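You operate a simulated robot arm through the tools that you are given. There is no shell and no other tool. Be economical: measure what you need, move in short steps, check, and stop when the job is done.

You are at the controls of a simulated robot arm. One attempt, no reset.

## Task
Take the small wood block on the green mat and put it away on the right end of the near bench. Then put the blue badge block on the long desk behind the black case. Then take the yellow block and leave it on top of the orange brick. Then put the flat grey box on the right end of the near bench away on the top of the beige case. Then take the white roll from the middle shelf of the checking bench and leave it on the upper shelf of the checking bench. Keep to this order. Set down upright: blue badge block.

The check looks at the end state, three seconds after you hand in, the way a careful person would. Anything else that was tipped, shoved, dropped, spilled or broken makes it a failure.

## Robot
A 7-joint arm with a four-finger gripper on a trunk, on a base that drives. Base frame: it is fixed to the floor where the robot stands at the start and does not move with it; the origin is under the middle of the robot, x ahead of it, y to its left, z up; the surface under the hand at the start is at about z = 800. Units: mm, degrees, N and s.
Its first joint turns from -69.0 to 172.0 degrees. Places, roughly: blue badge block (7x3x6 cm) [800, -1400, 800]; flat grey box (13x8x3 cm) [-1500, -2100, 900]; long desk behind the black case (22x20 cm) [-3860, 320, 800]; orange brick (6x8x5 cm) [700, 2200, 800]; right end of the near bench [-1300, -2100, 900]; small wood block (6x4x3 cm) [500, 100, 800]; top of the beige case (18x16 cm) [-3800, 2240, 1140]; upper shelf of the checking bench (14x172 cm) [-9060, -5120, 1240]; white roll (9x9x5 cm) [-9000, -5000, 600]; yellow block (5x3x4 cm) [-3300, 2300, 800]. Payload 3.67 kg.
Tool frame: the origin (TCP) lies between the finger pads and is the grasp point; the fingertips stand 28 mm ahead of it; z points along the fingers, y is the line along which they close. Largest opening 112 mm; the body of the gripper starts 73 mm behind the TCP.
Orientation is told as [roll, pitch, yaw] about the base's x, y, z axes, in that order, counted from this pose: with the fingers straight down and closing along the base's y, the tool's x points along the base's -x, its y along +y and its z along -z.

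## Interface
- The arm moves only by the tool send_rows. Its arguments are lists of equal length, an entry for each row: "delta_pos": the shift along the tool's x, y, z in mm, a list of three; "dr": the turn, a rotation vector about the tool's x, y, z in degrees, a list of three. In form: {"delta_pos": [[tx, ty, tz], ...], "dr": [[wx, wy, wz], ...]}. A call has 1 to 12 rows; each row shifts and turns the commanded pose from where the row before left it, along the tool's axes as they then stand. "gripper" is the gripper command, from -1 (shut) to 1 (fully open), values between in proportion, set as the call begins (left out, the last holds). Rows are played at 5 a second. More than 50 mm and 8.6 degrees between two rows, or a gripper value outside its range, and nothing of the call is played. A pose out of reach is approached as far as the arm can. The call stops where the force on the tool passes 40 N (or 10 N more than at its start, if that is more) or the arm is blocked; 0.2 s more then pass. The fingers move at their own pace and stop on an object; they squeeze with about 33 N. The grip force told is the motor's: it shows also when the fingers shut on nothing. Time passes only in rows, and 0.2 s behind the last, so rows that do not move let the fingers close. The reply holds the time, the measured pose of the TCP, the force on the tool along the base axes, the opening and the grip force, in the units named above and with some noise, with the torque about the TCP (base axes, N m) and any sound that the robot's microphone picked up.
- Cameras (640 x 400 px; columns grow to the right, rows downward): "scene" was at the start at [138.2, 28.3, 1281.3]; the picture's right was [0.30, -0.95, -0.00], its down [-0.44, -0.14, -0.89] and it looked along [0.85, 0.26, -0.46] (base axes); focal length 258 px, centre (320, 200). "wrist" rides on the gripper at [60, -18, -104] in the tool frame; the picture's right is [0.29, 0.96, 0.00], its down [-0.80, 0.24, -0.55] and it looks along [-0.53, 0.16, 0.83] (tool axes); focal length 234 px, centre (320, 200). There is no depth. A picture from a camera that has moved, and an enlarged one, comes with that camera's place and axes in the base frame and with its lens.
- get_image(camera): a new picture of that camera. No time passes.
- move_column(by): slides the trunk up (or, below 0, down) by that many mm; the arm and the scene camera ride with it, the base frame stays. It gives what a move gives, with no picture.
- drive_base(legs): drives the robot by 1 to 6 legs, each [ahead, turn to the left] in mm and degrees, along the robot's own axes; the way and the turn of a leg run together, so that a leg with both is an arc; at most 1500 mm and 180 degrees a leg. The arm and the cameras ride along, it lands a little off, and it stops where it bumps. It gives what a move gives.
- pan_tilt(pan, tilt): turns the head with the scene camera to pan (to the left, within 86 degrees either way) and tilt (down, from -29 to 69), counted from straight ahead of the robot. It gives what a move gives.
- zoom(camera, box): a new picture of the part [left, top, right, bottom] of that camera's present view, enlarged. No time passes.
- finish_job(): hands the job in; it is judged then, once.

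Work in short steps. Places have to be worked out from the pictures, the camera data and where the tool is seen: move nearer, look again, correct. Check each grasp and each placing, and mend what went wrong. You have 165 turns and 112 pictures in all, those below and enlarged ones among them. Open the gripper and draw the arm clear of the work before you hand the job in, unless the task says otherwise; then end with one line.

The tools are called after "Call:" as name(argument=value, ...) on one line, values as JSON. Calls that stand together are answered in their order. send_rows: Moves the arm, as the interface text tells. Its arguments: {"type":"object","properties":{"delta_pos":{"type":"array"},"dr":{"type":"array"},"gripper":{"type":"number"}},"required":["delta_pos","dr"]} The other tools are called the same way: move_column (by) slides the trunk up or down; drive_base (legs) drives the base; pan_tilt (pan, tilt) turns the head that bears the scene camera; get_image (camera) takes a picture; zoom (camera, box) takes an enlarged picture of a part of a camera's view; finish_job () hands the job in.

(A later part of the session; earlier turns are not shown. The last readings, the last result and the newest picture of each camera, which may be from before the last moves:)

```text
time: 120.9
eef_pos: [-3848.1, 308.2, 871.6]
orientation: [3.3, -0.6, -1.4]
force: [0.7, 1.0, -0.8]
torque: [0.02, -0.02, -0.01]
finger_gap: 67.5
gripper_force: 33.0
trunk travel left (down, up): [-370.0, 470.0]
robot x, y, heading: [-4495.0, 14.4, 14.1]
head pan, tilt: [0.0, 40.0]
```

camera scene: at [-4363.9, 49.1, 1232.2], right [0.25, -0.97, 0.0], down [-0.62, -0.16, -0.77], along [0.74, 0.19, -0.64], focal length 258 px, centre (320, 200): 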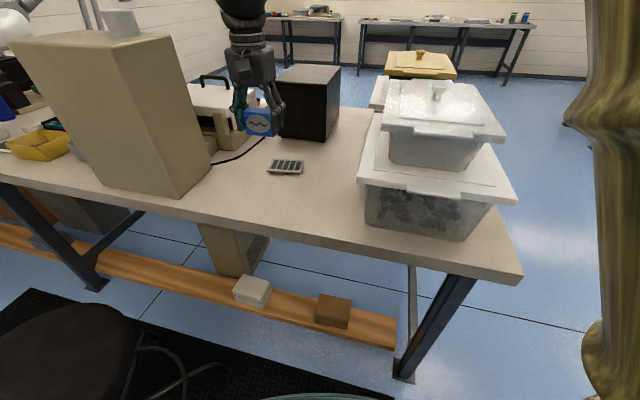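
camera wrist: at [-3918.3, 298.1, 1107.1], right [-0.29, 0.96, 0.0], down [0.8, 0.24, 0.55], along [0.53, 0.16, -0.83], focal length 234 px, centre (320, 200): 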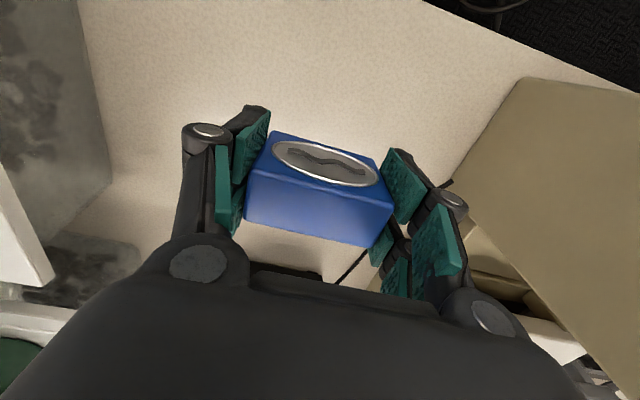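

The arm was blocked with no force on the tool — an elbow contact or joint limit. Look.

Call:
pan_tilt(pan=0, tilt=20)

Call:
get_image(camera="scene")

```text
time: 121.7
eef_pos: [-3848.2, 307.5, 870.7]
orientation: [3.3, -0.4, -1.4]
force: [-0.7, -0.2, -0.9]
torque: [0.05, 0.02, 0.02]
finger_gap: 67.2
gripper_force: 33.1
trunk travel left (down, up): [-370.0, 470.0]
robot x, y, heading: [-4494.8, 12.4, 14.0]
head pan, tilt: [0.0, 20.0]
```

```text
79 pictures are left
camera scene: at [-4355.9, 51.1, 1263.4], right [0.25, -0.97, 0.0], down [-0.33, -0.08, -0.94], along [0.91, 0.23, -0.34], focal length 258 px, centre (320, 200)
```

scene: 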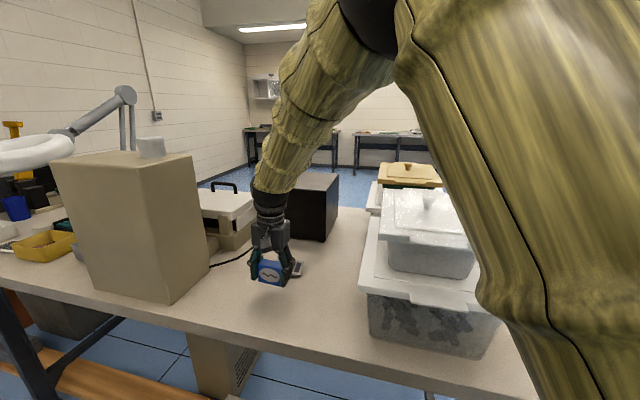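

Likely a low elbow/upper arm near the bins. I'll go back up, straighten, raise the trunk 150 mm so the elbow stays higher, and retry; first inspect the bins.

Call:
send_rows(delta_pos=[[0, 0, -20], [0, 0, -40], [0, 0, -40], [0, 0, -30]], dr=[[1.6, 0, 0], [1.7, 0, -1.4], [0, -0.4, 0], [0, 0, 0]])

Call:
get_image(camera="scene")

```text
time: 122.7
eef_pos: [-3853.8, 309.9, 993.7]
orientation: [-0.9, -1.1, 0.7]
force: [0.3, 0.3, -0.4]
torque: [-0.03, -0.03, -0.01]
finger_gap: 67.5
gripper_force: 33.3
trunk travel left (down, up): [-370.0, 470.0]
robot x, y, heading: [-4494.4, 17.4, 14.4]
head pan, tilt: [0.0, 20.0]
```

```text
78 pictures are left
camera scene: at [-4356.2, 51.2, 1263.5], right [0.25, -0.97, 0.0], down [-0.33, -0.08, -0.94], along [0.91, 0.23, -0.34], focal length 258 px, centre (320, 200)
```

scene: 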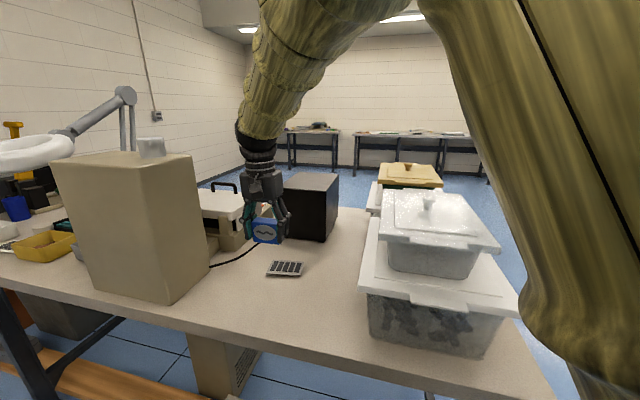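

Bins look unmoved. Raise trunk 150, then check straightness and lower again with the arm.

Call:
move_column(by=150)

Call:
send_rows(delta_pos=[[5, 0, 40], [0, 4, 40], [0, 0, 40], [0, 0, 40], [0, 0, 40], [0, 0, 0]], dr=[[-0.9, 0, 0.7], [0, 1.1, 0], [0, 0, 0], [0, 0, 0], [0, 0, 0], [0, 0, 0]])

Call:
get_image(camera="scene")

```text
time: 124.5
eef_pos: [-3851.7, 308.2, 1143.3]
orientation: [-0.9, -1.0, 0.5]
force: [-0.4, 0.2, -1.2]
torque: [0.02, 0.0, -0.01]
finger_gap: 67.6
gripper_force: 33.3
trunk travel left (down, up): [-520.0, 320.0]
robot x, y, heading: [-4496.9, 12.6, 14.5]
head pan, tilt: [0.0, 20.0]
```

```text
time: 126.1
eef_pos: [-3830.9, 296.9, 980.8]
orientation: [4.7, 0.5, -2.6]
force: [1.4, -1.0, -0.5]
torque: [0.02, -0.02, 0.0]
finger_gap: 67.2
gripper_force: 33.4
trunk travel left (down, up): [-520.0, 320.0]
robot x, y, heading: [-4497.2, 18.3, 14.3]
head pan, tilt: [0.0, 20.0]
stopped in row 6: the arm was blocked; the commanded pose is now the measured one
```

```text
77 pictures are left
camera scene: at [-4355.2, 50.3, 1413.4], right [0.25, -0.97, 0.0], down [-0.33, -0.08, -0.94], along [0.91, 0.23, -0.34], focal length 258 px, centre (320, 200)
```

scene: 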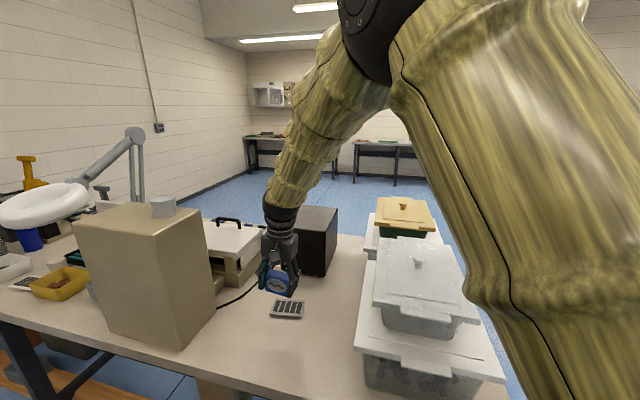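

Blocked at the same height relative to the trunk both times, with nothing touching: a joint limit in this arm posture. I'll lift, then reposition the base so the hand works straight ahead at ~790 mm as in the badge pick.

Call:
send_rows(delta_pos=[[0, 0, -40], [0, 0, -40], [0, 0, -40], [0, 0, -40]], dr=[[4.7, 0, 0], [0, -0.5, -2.6], [0, 0, 0], [0, 0, 0]])

Call:
drive_base(legs=[[-110, 0], [0, 12]])

```text
time: 127.1
eef_pos: [-3835.6, 298.2, 1138.7]
orientation: [-0.3, -0.1, 0.5]
force: [-0.3, -0.1, -0.5]
torque: [-0.02, 0.01, 0.03]
finger_gap: 67.3
gripper_force: 33.5
trunk travel left (down, up): [-520.0, 320.0]
robot x, y, heading: [-4492.6, 17.9, 14.1]
head pan, tilt: [0.0, 20.0]
```

```text
time: 129.1
eef_pos: [-4014.2, 404.5, 1138.3]
orientation: [-0.3, -0.1, 12.5]
force: [-0.3, 1.1, -0.2]
torque: [-0.08, -0.04, 0.01]
finger_gap: 67.3
gripper_force: 33.3
trunk travel left (down, up): [-520.0, 320.0]
robot x, y, heading: [-4600.1, -12.1, 26.5]
head pan, tilt: [0.0, 20.0]
```

Call:
send_rows(delta_pos=[[-32.3, -30.2, 0], [-32.3, -30.2, 0], [-32.3, -30.2, 0], [-32.3, -30.2, 0], [0, 0, 0], [0, 0, 40], [0, 0, 40], [0, 0, 40], [0, 0, 40], [0, 0, 0]], dr=[[0, 0, 0], [0, 0, 0], [0, 0, 0], [0, 0, 0], [0, 0, -7], [0, 0, 0], [0, 0, 0], [0, 0, 0], [0, 0, 0], [0, 0, 0]])

Call:
get_image(camera="scene")

```text
time: 131.2
eef_pos: [-3863.0, 315.6, 979.3]
orientation: [-0.2, -0.1, 19.4]
force: [0.3, 0.2, -0.2]
torque: [-0.01, -0.04, 0.04]
finger_gap: 67.3
gripper_force: 33.2
trunk travel left (down, up): [-520.0, 320.0]
robot x, y, heading: [-4603.1, -12.4, 26.4]
head pan, tilt: [0.0, 20.0]
```

```text
76 pictures are left
camera scene: at [-4472.7, 52.7, 1413.6], right [0.45, -0.89, 0.0], down [-0.31, -0.15, -0.94], along [0.84, 0.42, -0.34], focal length 258 px, centre (320, 200)
```

scene: 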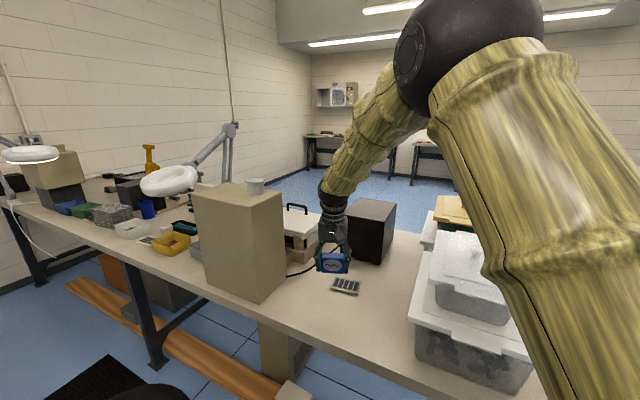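

Works now. Continue down to ~846 and then feel for contact.

Call:
send_rows(delta_pos=[[0, 0, 40], [0, 0, 40], [0, 0, 40], [0, 0, 12], [0, 0, 0]], dr=[[0, 0, 0], [0, 0, 0], [0, 0, 0], [0, 0, 0], [0, 0, 0]])

Call:
send_rows(delta_pos=[[0, 0, 1.5], [0, 0, 1.5], [0, 0, 1.5], [0, 0, 1], [0, 0, 0], [0, 0, 0]], dr=[[0, 0, 0], [0, 0, 0], [0, 0, 0], [0, 0, 0], [0, 0, 0], [0, 0, 0]])

Call:
get_image(camera="wrist")

```text
time: 132.4
eef_pos: [-3861.1, 314.1, 848.6]
orientation: [-0.2, -0.1, 19.5]
force: [-0.1, 0.3, -0.1]
torque: [-0.01, 0.0, -0.02]
finger_gap: 67.1
gripper_force: 33.4
trunk travel left (down, up): [-520.0, 320.0]
robot x, y, heading: [-4602.1, -10.1, 26.3]
head pan, tilt: [0.0, 20.0]
```

```text
time: 133.8
eef_pos: [-3860.1, 313.5, 841.1]
orientation: [-0.2, -0.1, 19.5]
force: [-0.3, 0.0, -0.2]
torque: [0.01, 0.01, -0.03]
finger_gap: 67.3
gripper_force: 32.6
trunk travel left (down, up): [-520.0, 320.0]
robot x, y, heading: [-4601.6, -11.7, 26.5]
head pan, tilt: [0.0, 20.0]
```

```text
75 pictures are left
camera wrist: at [-3910.5, 277.4, 945.5], right [-0.59, 0.81, 0.0], down [0.67, 0.49, 0.55], along [0.45, 0.32, -0.83], focal length 234 px, centre (320, 200)
```

wrist: 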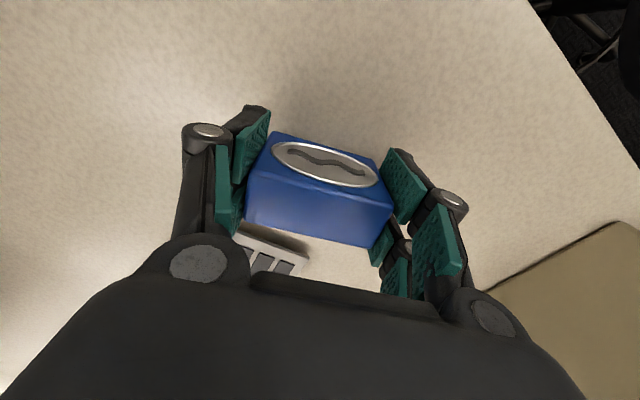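

Call:
send_rows(delta_pos=[[0, 0, 1], [0, 0, 1], [0, 0, 1], [0, 0, 1], [0, 0, 1], [0, 0, 0], [0, 0, 0]], dr=[[0, 0, 0], [0, 0, 0], [0, 0, 0], [0, 0, 0], [0, 0, 0], [0, 0, 0], [0, 0, 0]])

```text
time: 135.4
eef_pos: [-3861.1, 313.6, 837.2]
orientation: [-0.1, -0.1, 19.5]
force: [0.9, 0.5, 2.9]
torque: [0.13, -0.03, -0.02]
finger_gap: 67.6
gripper_force: 32.7
trunk travel left (down, up): [-520.0, 320.0]
robot x, y, heading: [-4598.7, -10.3, 26.7]
head pan, tilt: [0.0, 20.0]
```

Contact at 837 as expected. One last half-millimetre, open, and rise.

Call:
send_rows(delta_pos=[[0, 0, 0.5], [0, 0, 0]], dr=[[0, 0, 0], [0, 0, 0]])

Call:
send_rows(delta_pos=[[0, 0, 0], [0, 0, 0], [0, 0, 0]], dr=[[0, 0, 0], [0, 0, 0], [0, 0, 0]], gripper=0.8)

Call:
send_rows(delta_pos=[[0, 0, -30], [0, 0, -40], [0, 0, -45], [0, 0, -45], [0, 0, -45], [0, 0, -45], [0, 0, -45]], dr=[[0, 0, 0], [0, 0, 0], [0, 0, 0], [0, 0, 0], [0, 0, 0], [0, 0, 0], [0, 0, 0]])

Call:
get_image(camera="wrist")

Call:
get_image(camera="scene")

```text
time: 136.1
eef_pos: [-3860.6, 313.4, 837.7]
orientation: [-0.2, -0.2, 19.6]
force: [2.2, 0.2, 7.1]
torque: [0.27, 0.08, 0.01]
finger_gap: 67.3
gripper_force: 33.4
trunk travel left (down, up): [-520.0, 320.0]
robot x, y, heading: [-4600.9, -8.2, 26.3]
head pan, tilt: [0.0, 20.0]
```

```text
time: 136.8
eef_pos: [-3860.3, 314.4, 836.8]
orientation: [-0.2, -0.2, 19.5]
force: [0.5, -0.5, -0.9]
torque: [-0.03, -0.02, 0.0]
finger_gap: 100.6
gripper_force: 0.1
trunk travel left (down, up): [-520.0, 320.0]
robot x, y, heading: [-4603.7, -10.6, 26.3]
head pan, tilt: [0.0, 20.0]
```

```text
time: 138.4
eef_pos: [-3862.2, 312.8, 1133.3]
orientation: [-0.1, -0.1, 19.5]
force: [0.3, -0.2, -0.2]
torque: [0.0, -0.03, -0.05]
finger_gap: 100.9
gripper_force: 0.7
trunk travel left (down, up): [-520.0, 320.0]
robot x, y, heading: [-4599.8, -12.5, 26.4]
head pan, tilt: [0.0, 20.0]
```

```text
74 pictures are left
camera wrist: at [-3911.8, 276.0, 1236.1], right [-0.59, 0.81, 0.0], down [0.67, 0.49, 0.56], along [0.45, 0.33, -0.83], focal length 234 px, centre (320, 200)
```

wrist: 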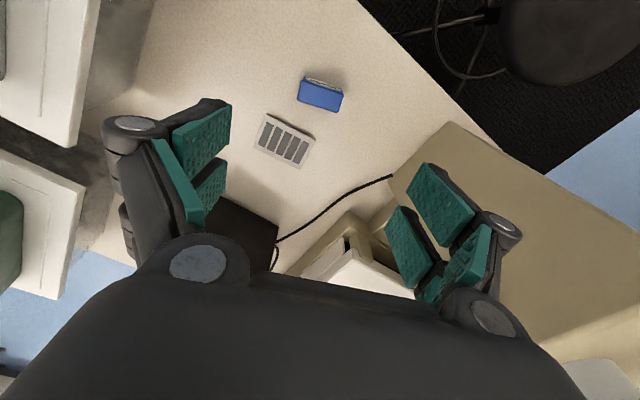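

```text
73 pictures are left
camera scene: at [-4473.4, 52.3, 1413.6], right [0.45, -0.89, 0.0], down [-0.31, -0.15, -0.94], along [0.84, 0.42, -0.34], focal length 258 px, centre (320, 200)
```

scene: 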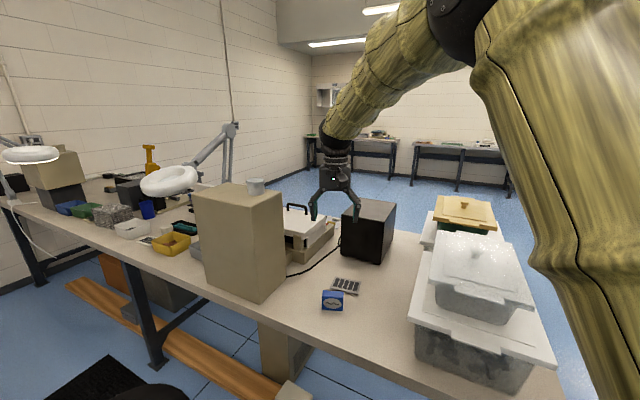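

Badge block stands upright in place. Retract and drive around to the front aisle of the long desk.

Call:
send_rows(delta_pos=[[40, 0, -5], [40, 0, -5], [40, 0, -5], [40, 0, -5], [40, 0, -5], [40, 0, -5]], dr=[[0, 0, 0], [0, 0, 0], [0, 0, 0], [0, 0, 0], [0, 0, 0], [0, 0, 0]])

Call:
drive_base(legs=[[0, -116.5], [900, 0], [0, 90], [1030, 0], [1030, 0], [0, 90]])

Call:
pan_tilt(pan=15, tilt=20)

Call:
get_image(camera="scene")

```text
time: 139.8
eef_pos: [-4088.5, 231.8, 1163.0]
orientation: [-0.1, -0.2, 19.5]
force: [0.3, 0.1, 0.0]
torque: [0.02, -0.04, 0.0]
finger_gap: 100.8
gripper_force: 0.1
trunk travel left (down, up): [-520.0, 320.0]
robot x, y, heading: [-4601.6, -11.7, 26.5]
head pan, tilt: [0.0, 20.0]
```

```text
time: 167.1
eef_pos: [-2491.9, -302.1, 1162.4]
orientation: [-0.2, -0.1, 84.3]
force: [0.2, -0.3, 0.0]
torque: [0.0, -0.03, -0.02]
finger_gap: 100.8
gripper_force: 0.1
trunk travel left (down, up): [-520.0, 320.0]
robot x, y, heading: [-2485.2, -872.3, 91.2]
head pan, tilt: [0.0, 20.0]
```

```text
time: 167.8
eef_pos: [-2492.0, -302.6, 1161.8]
orientation: [-0.2, -0.2, 84.3]
force: [0.1, 0.6, -0.3]
torque: [0.02, 0.0, 0.02]
finger_gap: 100.9
gripper_force: 0.1
trunk travel left (down, up): [-520.0, 320.0]
robot x, y, heading: [-2491.8, -865.9, 91.4]
head pan, tilt: [15.0, 20.0]
```

```text
72 pictures are left
camera scene: at [-2514.4, -731.6, 1413.5], right [0.96, 0.28, 0.0], down [0.1, -0.33, -0.94], along [-0.26, 0.9, -0.34], focal length 258 px, centre (320, 200)
```

scene: 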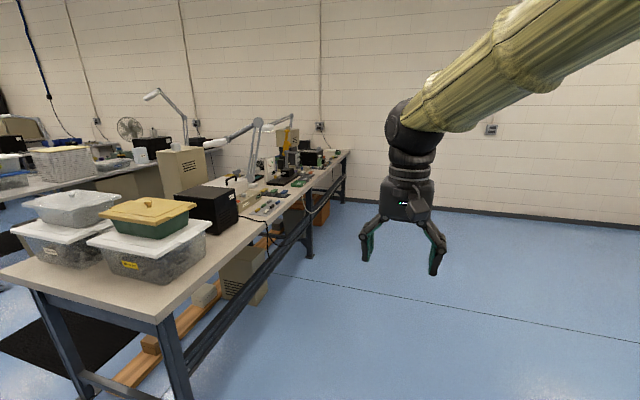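

Aisle clear. Drive up to y≈2280 and turn to face the desk.

Call:
drive_base(legs=[[1050, 0], [1050, 0], [1050, 0], [0, 89]])

Call:
pan_tilt(pan=0, tilt=35)

Call:
get_image(camera="scene")

```text
time: 186.9
eef_pos: [-3186.2, 2255.8, 1162.0]
orientation: [-0.2, -0.1, 173.5]
force: [0.7, 0.7, 0.2]
torque: [0.0, 0.01, 0.01]
finger_gap: 100.7
gripper_force: 0.1
trunk travel left (down, up): [-520.0, 320.0]
robot x, y, heading: [-2618.0, 2254.0, -179.1]
head pan, tilt: [15.0, 20.0]
```

```text
time: 187.7
eef_pos: [-3185.9, 2256.4, 1162.1]
orientation: [-0.2, 0.0, 173.5]
force: [0.5, 0.4, -0.7]
torque: [-0.01, 0.01, -0.01]
finger_gap: 101.1
gripper_force: 0.0
trunk travel left (down, up): [-520.0, 320.0]
robot x, y, heading: [-2614.8, 2253.7, -179.2]
head pan, tilt: [0.0, 35.0]
```

```text
71 pictures are left
camera scene: at [-2754.6, 2251.1, 1389.7], right [-0.01, 1.0, 0.0], down [0.57, 0.01, -0.82], along [-0.82, -0.01, -0.57], focal length 258 px, centre (320, 200)
```

scene: 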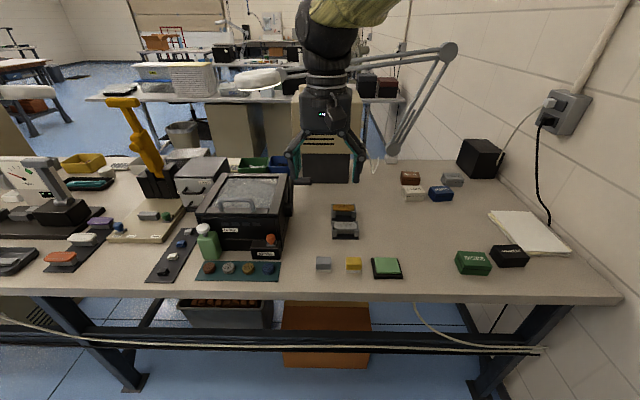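

Call:
zoom(camera="scene", box=[280, 220, 440, 320])

```text
4.00 times, centred on (360, 270) of scene
camera zoom: at [-2754.6, 2251.1, 1389.7], right [-0.01, 1.0, 0.0], down [0.57, 0.01, -0.82], along [-0.82, -0.01, -0.57], focal length 1032 px, centre (160, -80)
```

zoom: 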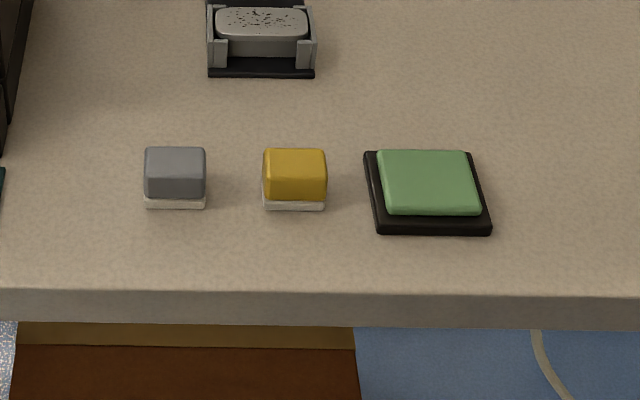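

Yellow block centre ≈ (−3258, 2341), long side along y. I'll grip across its 3 cm depth (closing along x) to stay clear of neighbours: move above and turn the hand 90°.

Call:
send_rows(delta_pos=[[-20.3, -19.1, 20], [-20.3, -19.1, 20], [-20.3, -19.1, 20], [-20.3, -19.1, 20], [0, 0, 0], [0, 0, 0], [0, 0, 0], [0, 0, 0], [0, 0, 0], [0, 0, 0], [0, 0, 0], [0, 0, 0]], dr=[[0, 0, 0], [0, 0, 0], [0, 0, 0], [0, 0, 0], [0, 0, 8.5], [0, 0, 8.5], [0, 0, 8.5], [0, 0, 8.5], [0, 0, 8.5], [0, 0, 8.5], [0, 0, 8.5], [0, 0, 8.5]], gripper=0.4)

Call:
send_rows(delta_pos=[[0, 0, 20], [0, 0, 20], [0, 0, 20], [0, 0, 0]], dr=[[0, 0, 8], [0, 0, 7.5], [0, 0, 0], [0, 0, 0]])

Call:
get_image(camera="wrist")

```text
time: 190.3
eef_pos: [-3260.5, 2345.4, 1066.0]
orientation: [-1.7, 1.8, 105.0]
force: [0.3, -0.7, -0.1]
torque: [0.02, -0.03, -0.01]
finger_gap: 78.3
gripper_force: 0.1
trunk travel left (down, up): [-520.0, 320.0]
robot x, y, heading: [-2621.1, 2253.7, -179.5]
head pan, tilt: [0.0, 35.0]
```

```text
time: 191.3
eef_pos: [-3261.7, 2347.0, 1040.2]
orientation: [0.8, 3.8, 89.3]
force: [-0.8, -0.2, -0.1]
torque: [-0.01, 0.02, 0.0]
finger_gap: 78.5
gripper_force: 0.1
trunk travel left (down, up): [-520.0, 320.0]
robot x, y, heading: [-2617.1, 2250.0, -179.2]
head pan, tilt: [0.0, 35.0]
```

```text
69 pictures are left
camera wrist: at [-3241.7, 2294.3, 1146.9], right [-0.96, -0.27, 0.03], down [-0.22, 0.84, 0.5], along [-0.17, 0.48, -0.86], focal length 234 px, centre (320, 200)
```

wrist: 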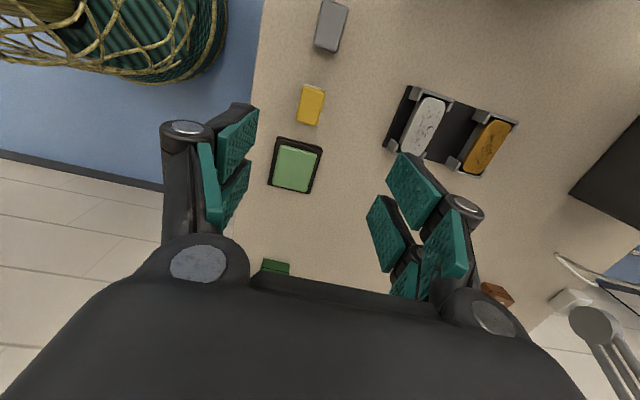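

Turning this way runs into a joint limit (tilt 4°). I'll turn the other way round, to +90° relative to the robot.

Call:
send_rows(delta_pos=[[0, 0, -20], [0, 0, -20], [0, 0, 0], [0, 0, 0], [0, 0, 0], [0, 0, 0], [0, 0, 0], [0, 0, 0], [0, 0, 0], [0, 0, 0], [0, 0, 0], [0, 0, 0]], dr=[[0, 0, -8.5], [0, 0, -8.5], [0, 0, -8.5], [0, 0, -8.5], [0, 0, -8.5], [0, 0, -8.5], [0, 0, -8.5], [0, 0, -8.5], [0, 0, -8.5], [0, 0, -8.5], [0, 0, -8.5], [0, 0, -8.5]])

Call:
send_rows(delta_pos=[[0, 0, 0], [0, 0, 0], [0, 0, 0], [0, 0, 0], [0, 0, 0], [0, 0, 0], [0, 0, 0], [0, 0, 0], [0, 0, 0], [0, 0, 0]], dr=[[0, 0, -8.5], [0, 0, -8.5], [0, 0, -8.5], [0, 0, -8.5], [0, 0, -8.5], [0, 0, -8.5], [0, 0, -8.5], [0, 0, -8.5], [0, 0, -8], [0, 0, 0]])

Call:
get_image(camera="wrist")

```text
time: 193.9
eef_pos: [-3258.4, 2341.9, 1062.4]
orientation: [-0.3, -0.1, -167.8]
force: [-0.2, -0.4, -0.6]
torque: [0.01, 0.0, 0.0]
finger_gap: 78.4
gripper_force: 0.0
trunk travel left (down, up): [-520.0, 320.0]
robot x, y, heading: [-2619.0, 2253.6, -179.2]
head pan, tilt: [0.0, 35.0]
```

```text
time: 196.1
eef_pos: [-3259.5, 2340.2, 1061.9]
orientation: [-0.1, 0.3, -91.8]
force: [-0.2, -0.3, 0.3]
torque: [-0.04, 0.0, 0.02]
finger_gap: 78.4
gripper_force: 0.0
trunk travel left (down, up): [-520.0, 320.0]
robot x, y, heading: [-2618.0, 2251.0, -179.2]
head pan, tilt: [0.0, 35.0]
```

```text
68 pictures are left
camera wrist: at [-3273.0, 2401.7, 1167.2], right [0.97, 0.26, 0.0], down [0.22, -0.81, 0.55], along [0.14, -0.53, -0.83], focal length 234 px, centre (320, 200)
```

wrist: 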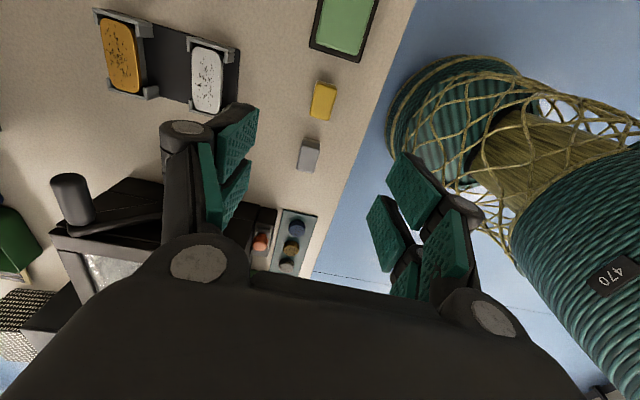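

Hand is square at −91.8° with no limit trouble, block at (−3256, 2341). Descend.

Call:
send_rows(delta_pos=[[1, 3, 45], [0, 0, 45], [0, 0, 45], [0, 0, 45], [0, 0, 0]], dr=[[0, 0, 0], [0, 0, 0], [0, 0, 0], [0, 0, 0], [0, 0, 0]])

Call:
get_image(camera="wrist")

```text
time: 197.3
eef_pos: [-3254.7, 2343.4, 883.0]
orientation: [-0.1, 0.2, -91.9]
force: [-0.4, -0.3, 0.2]
torque: [-0.01, 0.03, 0.0]
finger_gap: 78.4
gripper_force: 0.1
trunk travel left (down, up): [-520.0, 320.0]
robot x, y, heading: [-2618.2, 2251.6, -179.1]
head pan, tilt: [0.0, 35.0]
```

```text
67 pictures are left
camera wrist: at [-3269.3, 2403.9, 987.9], right [0.97, 0.26, 0.0], down [0.21, -0.81, 0.55], along [0.14, -0.53, -0.83], focal length 234 px, centre (320, 200)
```

wrist: 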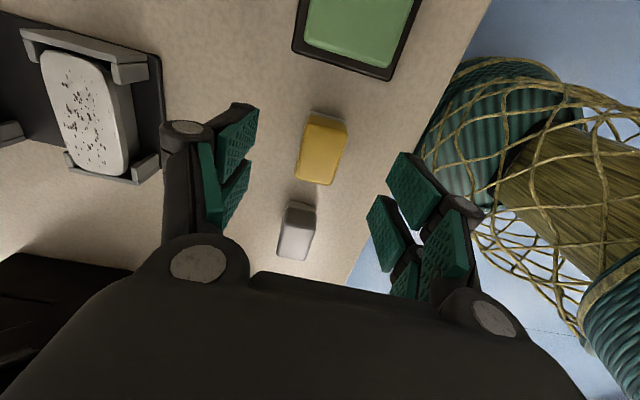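

Slight shift +5 mm in y; descend to 834 and grip.

Call:
send_rows(delta_pos=[[5, 1, 25], [0, 0, 24], [0, 0, 0]], dr=[[0, 0, 0], [0, 0, 0], [0, 0, 0]])

Call:
send_rows(delta_pos=[[0, 0, 0], [0, 0, 0], [0, 0, 0]], dr=[[0, 0, 0], [0, 0, 0], [0, 0, 0]], gripper=-1)

Call:
send_rows(delta_pos=[[0, 0, -30], [0, 0, -45], [0, 0, -45], [0, 0, -45], [0, 0, -45]], dr=[[0, 0, 0], [0, 0, 0], [0, 0, 0], [0, 0, 0], [0, 0, 0]])

Call:
get_image(camera="wrist")

```text
time: 198.1
eef_pos: [-3253.6, 2348.1, 833.2]
orientation: [-0.1, 0.2, -91.9]
force: [0.6, 0.1, 0.3]
torque: [-0.03, 0.02, 0.03]
finger_gap: 78.2
gripper_force: 0.0
trunk travel left (down, up): [-520.0, 320.0]
robot x, y, heading: [-2614.4, 2252.6, -179.1]
head pan, tilt: [0.0, 35.0]
```

```text
time: 198.9
eef_pos: [-3255.5, 2347.4, 833.8]
orientation: [-0.1, 0.2, -91.9]
force: [-0.4, -0.1, 0.1]
torque: [-0.04, -0.04, -0.02]
finger_gap: 29.4
gripper_force: 32.5
trunk travel left (down, up): [-520.0, 320.0]
robot x, y, heading: [-2613.7, 2250.7, -179.1]
head pan, tilt: [0.0, 35.0]
```

```text
time: 200.1
eef_pos: [-3252.6, 2347.2, 1045.1]
orientation: [-0.1, 0.3, -91.9]
force: [0.3, -0.7, -0.6]
torque: [0.01, 0.04, -0.01]
finger_gap: 29.4
gripper_force: 32.7
trunk travel left (down, up): [-520.0, 320.0]
robot x, y, heading: [-2613.1, 2252.7, -179.1]
head pan, tilt: [0.0, 35.0]
```

```text
66 pictures are left
camera wrist: at [-3267.7, 2407.3, 1149.1], right [0.97, 0.26, 0.0], down [0.21, -0.81, 0.55], along [0.14, -0.53, -0.83], focal length 234 px, centre (320, 200)
```

wrist: 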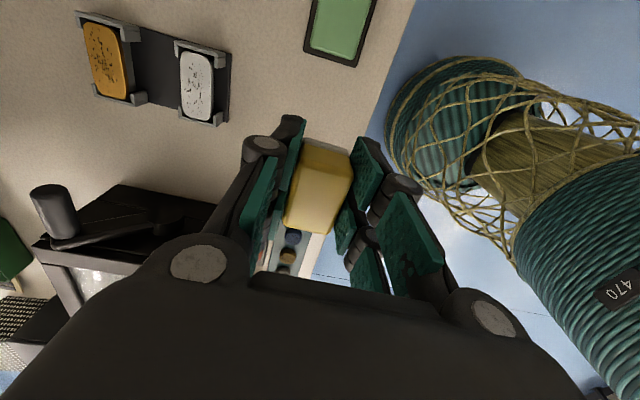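

Yellow block held (29 mm). Retract, back off, turn around and drive toward the orange brick's bench.

Call:
send_rows(delta_pos=[[0, 40, -15], [0, 40, -15], [0, 40, -15], [0, 0, 0]], dr=[[0, 0, 0], [0, 0, 0], [0, 0, 0], [0, 0, 0]])

Call:
drive_base(legs=[[-300, 0], [0, 178], [1000, 0], [800, 0]])

Call:
pan_tilt(pan=0, tilt=28)

Call:
get_image(camera="scene")

```text
time: 201.1
eef_pos: [-3136.7, 2340.8, 1087.6]
orientation: [0.0, 0.4, -91.8]
force: [-0.7, 0.8, -0.2]
torque: [0.01, 0.02, 0.01]
finger_gap: 29.6
gripper_force: 32.7
trunk travel left (down, up): [-520.0, 320.0]
robot x, y, heading: [-2617.6, 2253.6, -179.4]
head pan, tilt: [0.0, 35.0]
```

```text
time: 219.0
eef_pos: [-8.4, 2053.1, 1088.4]
orientation: [-0.2, 0.1, 84.5]
force: [0.8, -1.3, -2.0]
torque: [0.01, 0.01, -0.03]
finger_gap: 29.5
gripper_force: 33.3
trunk travel left (down, up): [-520.0, 320.0]
robot x, y, heading: [-521.1, 2170.3, -2.9]
head pan, tilt: [0.0, 35.0]
```

```text
time: 219.7
eef_pos: [-9.7, 2052.8, 1089.2]
orientation: [-0.1, 0.2, 84.4]
force: [-0.2, 0.5, -0.9]
torque: [0.0, 0.0, -0.02]
finger_gap: 29.3
gripper_force: 33.2
trunk travel left (down, up): [-520.0, 320.0]
robot x, y, heading: [-517.8, 2176.7, -3.1]
head pan, tilt: [0.0, 28.0]
```

```text
65 pictures are left
camera scene: at [-379.3, 2168.0, 1400.6], right [-0.05, -1.0, 0.0], down [-0.47, 0.02, -0.88], along [0.88, -0.05, -0.47], focal length 258 px, centre (320, 200)
```

scene: 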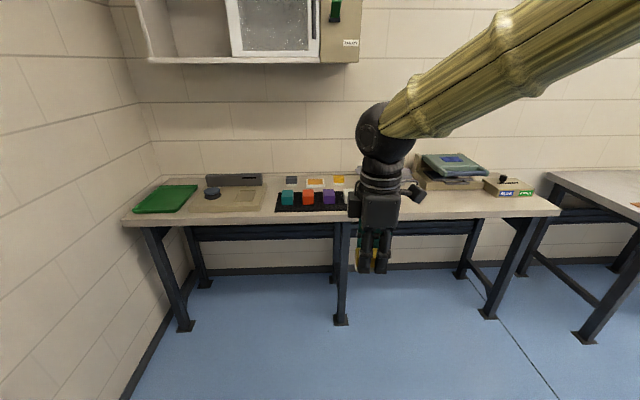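

Call:
zoom(camera="scene", box=[260, 160, 420, 260])

```text
4.00 times, centred on (340, 210) of scene
camera zoom: at [-379.3, 2168.0, 1400.6], right [-0.05, -1.0, 0.0], down [-0.47, 0.02, -0.88], along [0.88, -0.05, -0.47], focal length 1032 px, centre (240, 160)
```

zoom: 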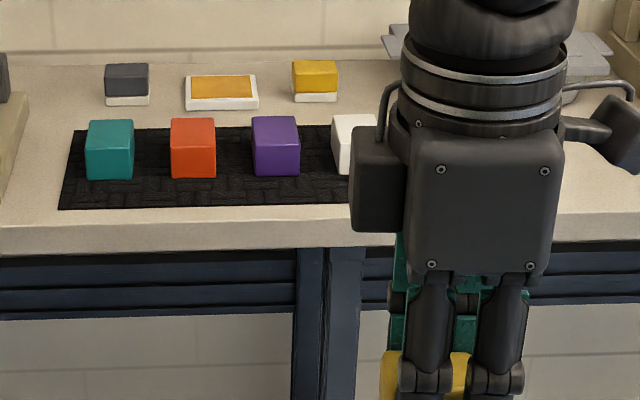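

Orange brick at about (730, 2162), flanked by teal and purple ones ~45 mm away. Drive 480 mm closer.

Call:
drive_base(legs=[[480, 0]])

Call:
get_image(camera="scene")

```text
time: 222.5
eef_pos: [475.6, 2024.3, 1089.5]
orientation: [0.0, 0.2, 84.3]
force: [0.4, 0.2, -0.8]
torque: [0.02, 0.0, -0.02]
finger_gap: 29.4
gripper_force: 32.7
trunk travel left (down, up): [-520.0, 320.0]
robot x, y, heading: [-38.0, 2149.6, -3.1]
head pan, tilt: [0.0, 28.0]
```

```text
63 pictures are left
camera scene: at [106.3, 2141.7, 1400.5], right [-0.05, -1.0, 0.0], down [-0.47, 0.03, -0.88], along [0.88, -0.05, -0.47], focal length 258 px, centre (320, 200)
```

scene: 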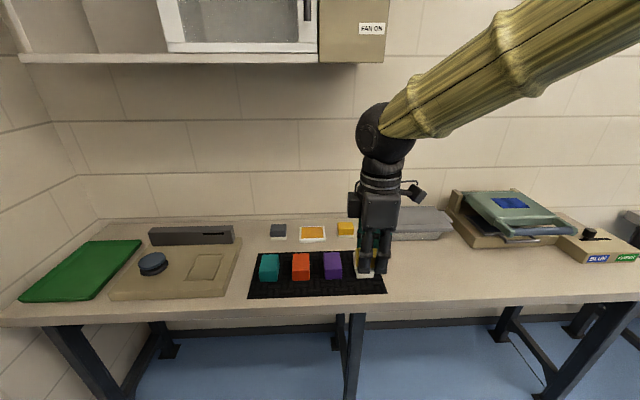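

Move the hand over the brick at height and look down.

Call:
send_rows(delta_pos=[[-24.1, -34.9, 0], [-24.1, -34.9, 0], [-24.1, -34.9, 0], [-24.1, -34.9, 0], [-24.1, -34.9, 0], [-24.1, -34.9, 0], [-24.1, -34.9, 0], [0, 0, 0]], dr=[[0, 0, 0], [0, 0, 0], [0, 0, 0], [0, 0, 0], [0, 0, 0], [0, 0, 0], [0, 0, 0], [0, 0, 0]])

Call:
get_image(camera="wrist")

Call:
zoom(camera="scene", box=[200, 170, 400, 295])

```text
time: 224.3
eef_pos: [733.3, 2169.7, 1089.3]
orientation: [-0.2, 0.2, 84.2]
force: [-0.9, -0.3, 0.0]
torque: [0.03, -0.02, 0.02]
finger_gap: 29.4
gripper_force: 32.9
trunk travel left (down, up): [-520.0, 320.0]
robot x, y, heading: [-36.4, 2151.7, -3.2]
head pan, tilt: [0.0, 28.0]
```

```text
62 pictures are left
camera wrist: at [745.7, 2107.8, 1192.7], right [-0.98, -0.19, 0.0], down [-0.16, 0.82, 0.55], along [-0.1, 0.54, -0.83], focal length 234 px, centre (320, 200)
```

wrist: 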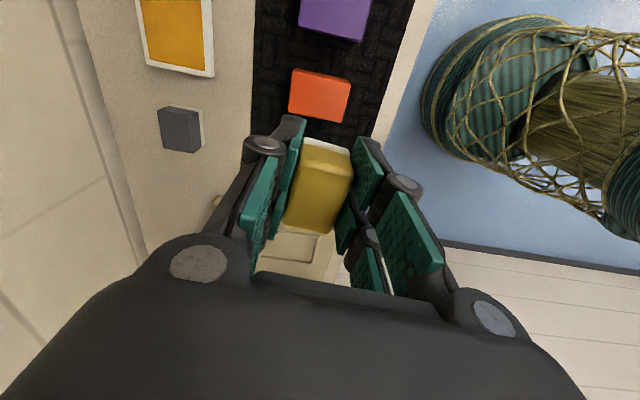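

```text
3.20 times, centred on (300, 232) of scene
camera zoom: at [104.5, 2141.3, 1400.8], right [-0.06, -1.0, 0.0], down [-0.47, 0.03, -0.88], along [0.88, -0.05, -0.47], focal length 826 px, centre (384, 96)
```

zoom: 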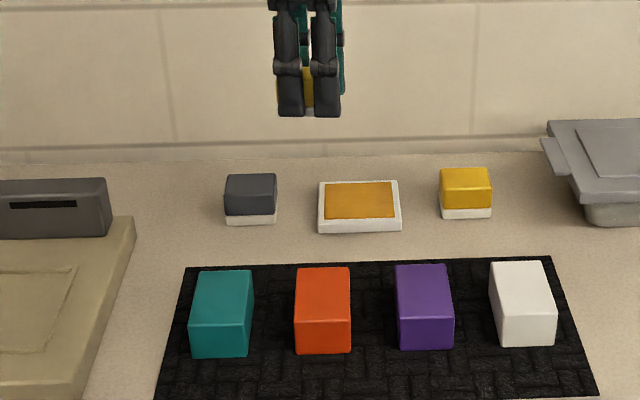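

Brick top centre ≈ (736, 2166), aligned with x/y. Lower to ~13 mm above, then feel for contact.

Call:
send_rows(delta_pos=[[3.7, -3.4, 45], [0, 0, 45], [0, 0, 45], [0, 0, 45], [0, 0, 10], [0, 0, 0]], dr=[[0, 0, -4], [0, 0, 0], [0, 0, 0], [0, 0, 0], [0, 0, 0], [0, 0, 0]])

Call:
get_image(camera="wrist")

Call:
zoom(camera="scene", box=[220, 200, 380, 300])

```text
time: 225.7
eef_pos: [736.3, 2165.9, 898.0]
orientation: [-0.1, 0.1, 88.3]
force: [-0.5, 0.1, -0.9]
torque: [0.02, 0.0, 0.05]
finger_gap: 29.4
gripper_force: 32.9
trunk travel left (down, up): [-520.0, 320.0]
robot x, y, heading: [-38.2, 2147.6, -3.3]
head pan, tilt: [0.0, 28.0]
```

```text
60 pictures are left
camera wrist: at [753.9, 2105.7, 1002.5], right [-0.97, -0.26, 0.0], down [-0.22, 0.81, 0.55], along [-0.14, 0.53, -0.83], focal length 234 px, centre (320, 200)
```

wrist: 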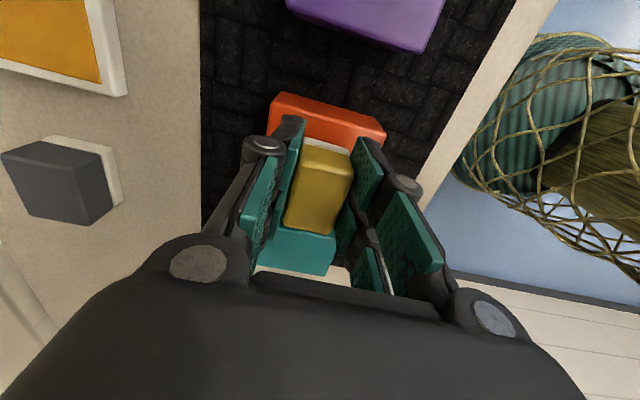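

```text
4.00 times, centred on (300, 250) of scene
camera zoom: at [105.6, 2142.1, 1400.6], right [-0.05, -1.0, 0.0], down [-0.47, 0.03, -0.88], along [0.88, -0.05, -0.47], focal length 1032 px, centre (400, 0)
```

zoom: 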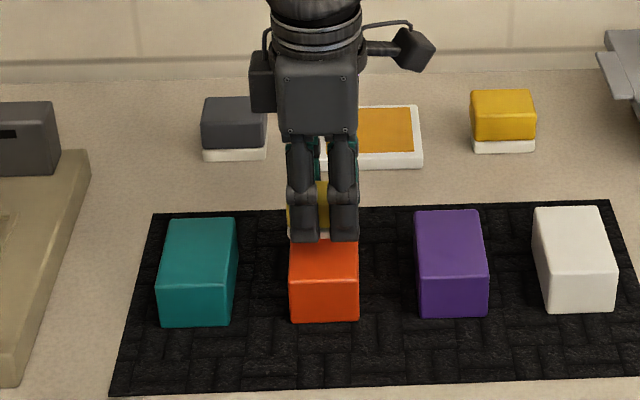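

The block sits ~10 mm toward +y of the TCP; shift the hand −9 mm in y, then feel down.

Call:
send_rows(delta_pos=[[9, 0, 0], [0, 0, 4], [0, 0, 3], [0, 0, 2], [0, 0, 1], [0, 0, 1], [0, 0, 0], [0, 0, 0]], dr=[[0, 0, 0], [0, 0, 0], [0, 0, 0], [0, 0, 0], [0, 0, 0], [0, 0, 0], [0, 0, 0], [0, 0, 0]])

Call:
zoom(camera="scene", box=[260, 230, 340, 280])

```text
time: 227.5
eef_pos: [737.7, 2155.8, 887.5]
orientation: [0.0, 0.2, 88.4]
force: [0.1, -0.4, -0.6]
torque: [0.0, 0.0, 0.02]
finger_gap: 29.2
gripper_force: 32.9
trunk travel left (down, up): [-520.0, 320.0]
robot x, y, heading: [-39.0, 2150.4, -3.0]
head pan, tilt: [0.0, 28.0]
```

```text
8.00 times, centred on (300, 255) of scene
camera zoom: at [105.6, 2142.0, 1400.6], right [-0.05, -1.0, 0.0], down [-0.47, 0.03, -0.88], along [0.88, -0.05, -0.47], focal length 2064 px, centre (480, -240)
```

zoom: 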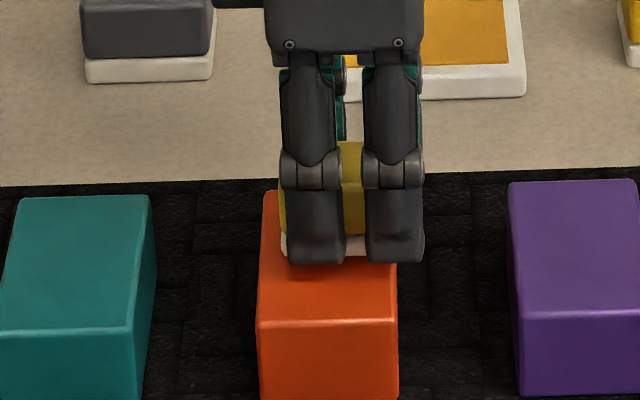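

Lateral is good; shift 8 mm toward the robot for centring and continue down.

Call:
send_rows(delta_pos=[[0, 8, 0], [0, 0, 1], [0, 0, 1], [0, 0, 1], [0, 0, 1], [0, 0, 0], [0, 0, 0]], dr=[[0, 0, 0], [0, 0, 0], [0, 0, 0], [0, 0, 0], [0, 0, 0], [0, 0, 0], [0, 0, 0]])

```text
time: 229.1
eef_pos: [730.6, 2155.7, 884.0]
orientation: [-0.1, 0.2, 88.3]
force: [0.1, 0.6, -0.2]
torque: [-0.01, 0.0, -0.04]
finger_gap: 29.6
gripper_force: 32.8
trunk travel left (down, up): [-520.0, 320.0]
robot x, y, heading: [-36.4, 2149.2, -3.1]
head pan, tilt: [0.0, 28.0]
```

Call:
send_rows(delta_pos=[[0, 0, 1], [0, 0, 1], [0, 0, 1], [0, 0, 0], [0, 0, 0]], dr=[[0, 0, 0], [0, 0, 0], [0, 0, 0], [0, 0, 0], [0, 0, 0]])

Call:
zoom(camera="scene", box=[260, 230, 340, 280])

```text
time: 230.3
eef_pos: [729.1, 2155.7, 881.5]
orientation: [-0.1, 0.2, 88.3]
force: [0.5, -0.1, 0.1]
torque: [0.01, 0.03, -0.01]
finger_gap: 29.5
gripper_force: 33.1
trunk travel left (down, up): [-520.0, 320.0]
robot x, y, heading: [-36.1, 2151.0, -2.9]
head pan, tilt: [0.0, 28.0]
```

```text
8.00 times, centred on (300, 255) of scene
camera zoom: at [105.6, 2142.0, 1400.6], right [-0.05, -1.0, 0.0], down [-0.47, 0.03, -0.88], along [0.88, -0.05, -0.47], focal length 2064 px, centre (480, -240)
```

zoom: 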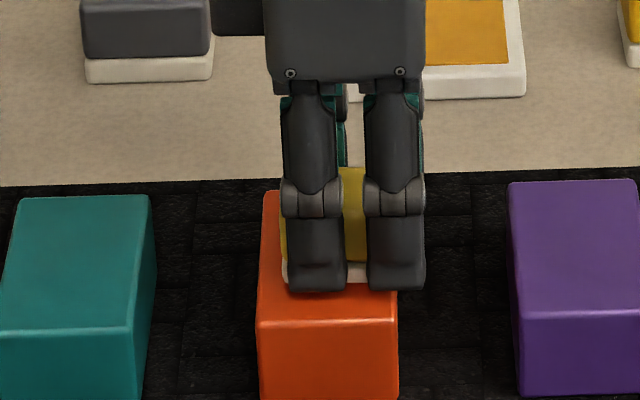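

Position good; continue down for contact.

Call:
send_rows(delta_pos=[[0, 0, 1], [0, 0, 1], [0, 0, 1], [0, 0, 0], [0, 0, 0]], dr=[[0, 0, 0], [0, 0, 0], [0, 0, 0], [0, 0, 0], [0, 0, 0]])

```text
time: 231.5
eef_pos: [729.5, 2154.7, 880.5]
orientation: [-0.1, 0.2, 88.3]
force: [4.6, -0.2, 24.3]
torque: [0.16, -0.13, -0.03]
finger_gap: 29.7
gripper_force: 32.5
trunk travel left (down, up): [-520.0, 320.0]
robot x, y, heading: [-35.3, 2150.7, -3.1]
head pan, tilt: [0.0, 28.0]
```

Contact (24 N). Ease up 1 mm, open modestly, and rise.

Call:
send_rows(delta_pos=[[0, 0, -1.5], [0, 0, 0]], dr=[[0, 0, 0], [0, 0, 0]])

Call:
send_rows(delta_pos=[[0, 0, 0], [0, 0, 0], [0, 0, 0]], dr=[[0, 0, 0], [0, 0, 0], [0, 0, 0]], gripper=0.2)

Call:
send_rows(delta_pos=[[0, 0, -25], [0, 0, -45], [0, 0, -45], [0, 0, -45], [0, 0, -45]], dr=[[0, 0, 0], [0, 0, 0], [0, 0, 0], [0, 0, 0], [0, 0, 0]])

Call:
zoom(camera="scene", box=[220, 200, 380, 300])

```text
time: 232.1
eef_pos: [729.2, 2155.2, 881.7]
orientation: [-0.1, 0.2, 88.3]
force: [3.3, -0.7, 19.5]
torque: [0.14, -0.11, -0.03]
finger_gap: 29.5
gripper_force: 32.9
trunk travel left (down, up): [-520.0, 320.0]
robot x, y, heading: [-36.2, 2152.3, -3.2]
head pan, tilt: [0.0, 28.0]
```

```text
time: 232.9
eef_pos: [729.4, 2155.6, 880.5]
orientation: [0.0, 0.2, 88.3]
force: [-0.6, -0.5, 0.9]
torque: [-0.03, 0.0, 0.0]
finger_gap: 67.2
gripper_force: 0.0
trunk travel left (down, up): [-520.0, 320.0]
robot x, y, heading: [-39.3, 2151.1, -3.1]
head pan, tilt: [0.0, 28.0]
```

```text
time: 234.1
eef_pos: [731.2, 2156.3, 1082.5]
orientation: [-0.1, 0.2, 88.3]
force: [-1.1, 0.3, 0.6]
torque: [0.04, -0.05, 0.0]
finger_gap: 67.0
gripper_force: 0.0
trunk travel left (down, up): [-520.0, 320.0]
robot x, y, heading: [-34.2, 2153.5, -2.9]
head pan, tilt: [0.0, 28.0]
```

```text
4.00 times, centred on (300, 250) of scene
camera zoom: at [104.6, 2141.8, 1400.6], right [-0.05, -1.0, 0.0], down [-0.47, 0.03, -0.88], along [0.88, -0.05, -0.47], focal length 1032 px, centre (400, 0)
```

zoom: 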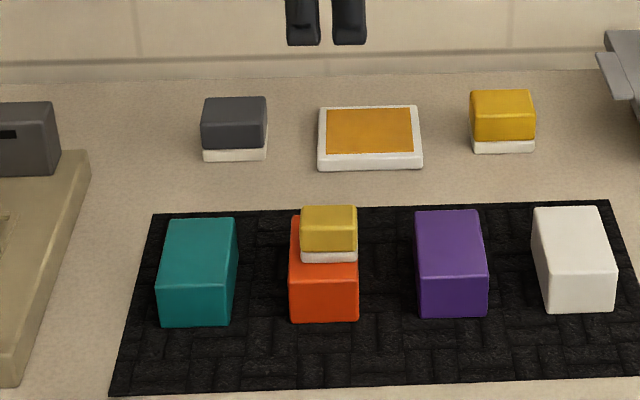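

Yellow block rests squarely on the orange brick. Retract, bring the hand's yaw back toward 0 relative to the robot, and drive to the near bench.

Call:
send_rows(delta_pos=[[0, 40, -10], [0, 40, -10], [0, 40, -10], [0, 40, -10], [0, 40, -10], [0, 40, -10], [0, 0, 0], [0, 0, 0], [0, 0, 0], [0, 0, 0], [0, 0, 0], [0, 0, 0]], dr=[[0, 0, 0], [0, 0, 0], [0, 0, 0], [0, 0, 0], [0, 0, 0], [0, 0, 0], [0, 0, 8.5], [0, 0, 8.5], [0, 0, 8.5], [0, 0, 8.5], [0, 0, 8.5], [0, 0, 8.5]])

Call:
send_rows(delta_pos=[[0, 0, 0], [0, 0, 0], [0, 0, 0], [0, 0, 0]], dr=[[0, 0, 8.5], [0, 0, 8.5], [0, 0, 8.5], [0, 0, 8.5]], gripper=1)

Call:
drive_base(legs=[[-400, 0], [0, -104], [1200, 0], [1200, 0], [1100, 0], [0, 17]])

Call:
pan_tilt(pan=0, tilt=35)

Call:
get_image(camera="scene")

```text
time: 236.7
eef_pos: [490.1, 2163.9, 1144.4]
orientation: [-0.3, 0.1, 37.2]
force: [0.1, 0.8, 0.2]
torque: [-0.03, -0.01, 0.03]
finger_gap: 67.1
gripper_force: 0.1
trunk travel left (down, up): [-520.0, 320.0]
robot x, y, heading: [-40.3, 2147.2, -3.2]
head pan, tilt: [0.0, 28.0]
```

```text
time: 237.7
eef_pos: [489.7, 2163.6, 1144.1]
orientation: [-0.3, 0.0, 3.1]
force: [-0.4, -0.2, 0.1]
torque: [0.01, 0.02, -0.03]
finger_gap: 112.0
gripper_force: 0.1
trunk travel left (down, up): [-520.0, 320.0]
robot x, y, heading: [-34.8, 2149.7, -3.3]
head pan, tilt: [0.0, 28.0]
```

```text
time: 262.1
eef_pos: [-1395.0, -1703.6, 1145.1]
orientation: [-0.3, 0.0, -83.1]
force: [-0.3, -0.5, -0.3]
torque: [0.05, -0.02, 0.01]
finger_gap: 112.1
gripper_force: 0.2
trunk travel left (down, up): [-520.0, 320.0]
robot x, y, heading: [-1442.5, -1177.3, -89.3]
head pan, tilt: [0.0, 28.0]
```

```text
time: 262.8
eef_pos: [-1394.1, -1702.3, 1144.1]
orientation: [-0.2, 0.0, -83.1]
force: [0.2, 0.8, -0.6]
torque: [0.01, 0.02, 0.01]
finger_gap: 112.1
gripper_force: 0.1
trunk travel left (down, up): [-520.0, 320.0]
robot x, y, heading: [-1446.5, -1179.4, -89.4]
head pan, tilt: [0.0, 35.0]
```

```text
55 pictures are left
camera scene: at [-1439.6, -1317.0, 1389.7], right [-1.0, -0.01, 0.0], down [-0.01, 0.57, -0.82], along [0.01, -0.82, -0.57], focal length 258 px, centre (320, 200)
```

scene: 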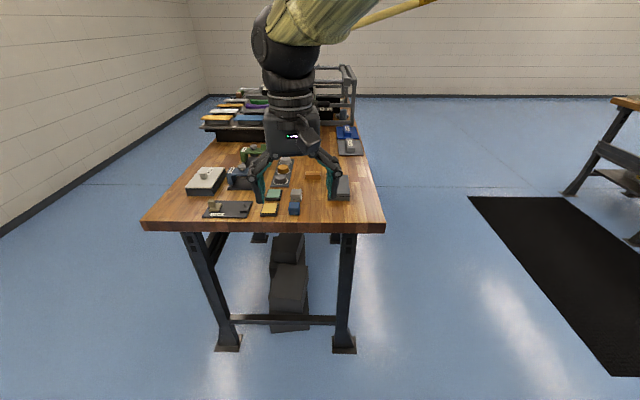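

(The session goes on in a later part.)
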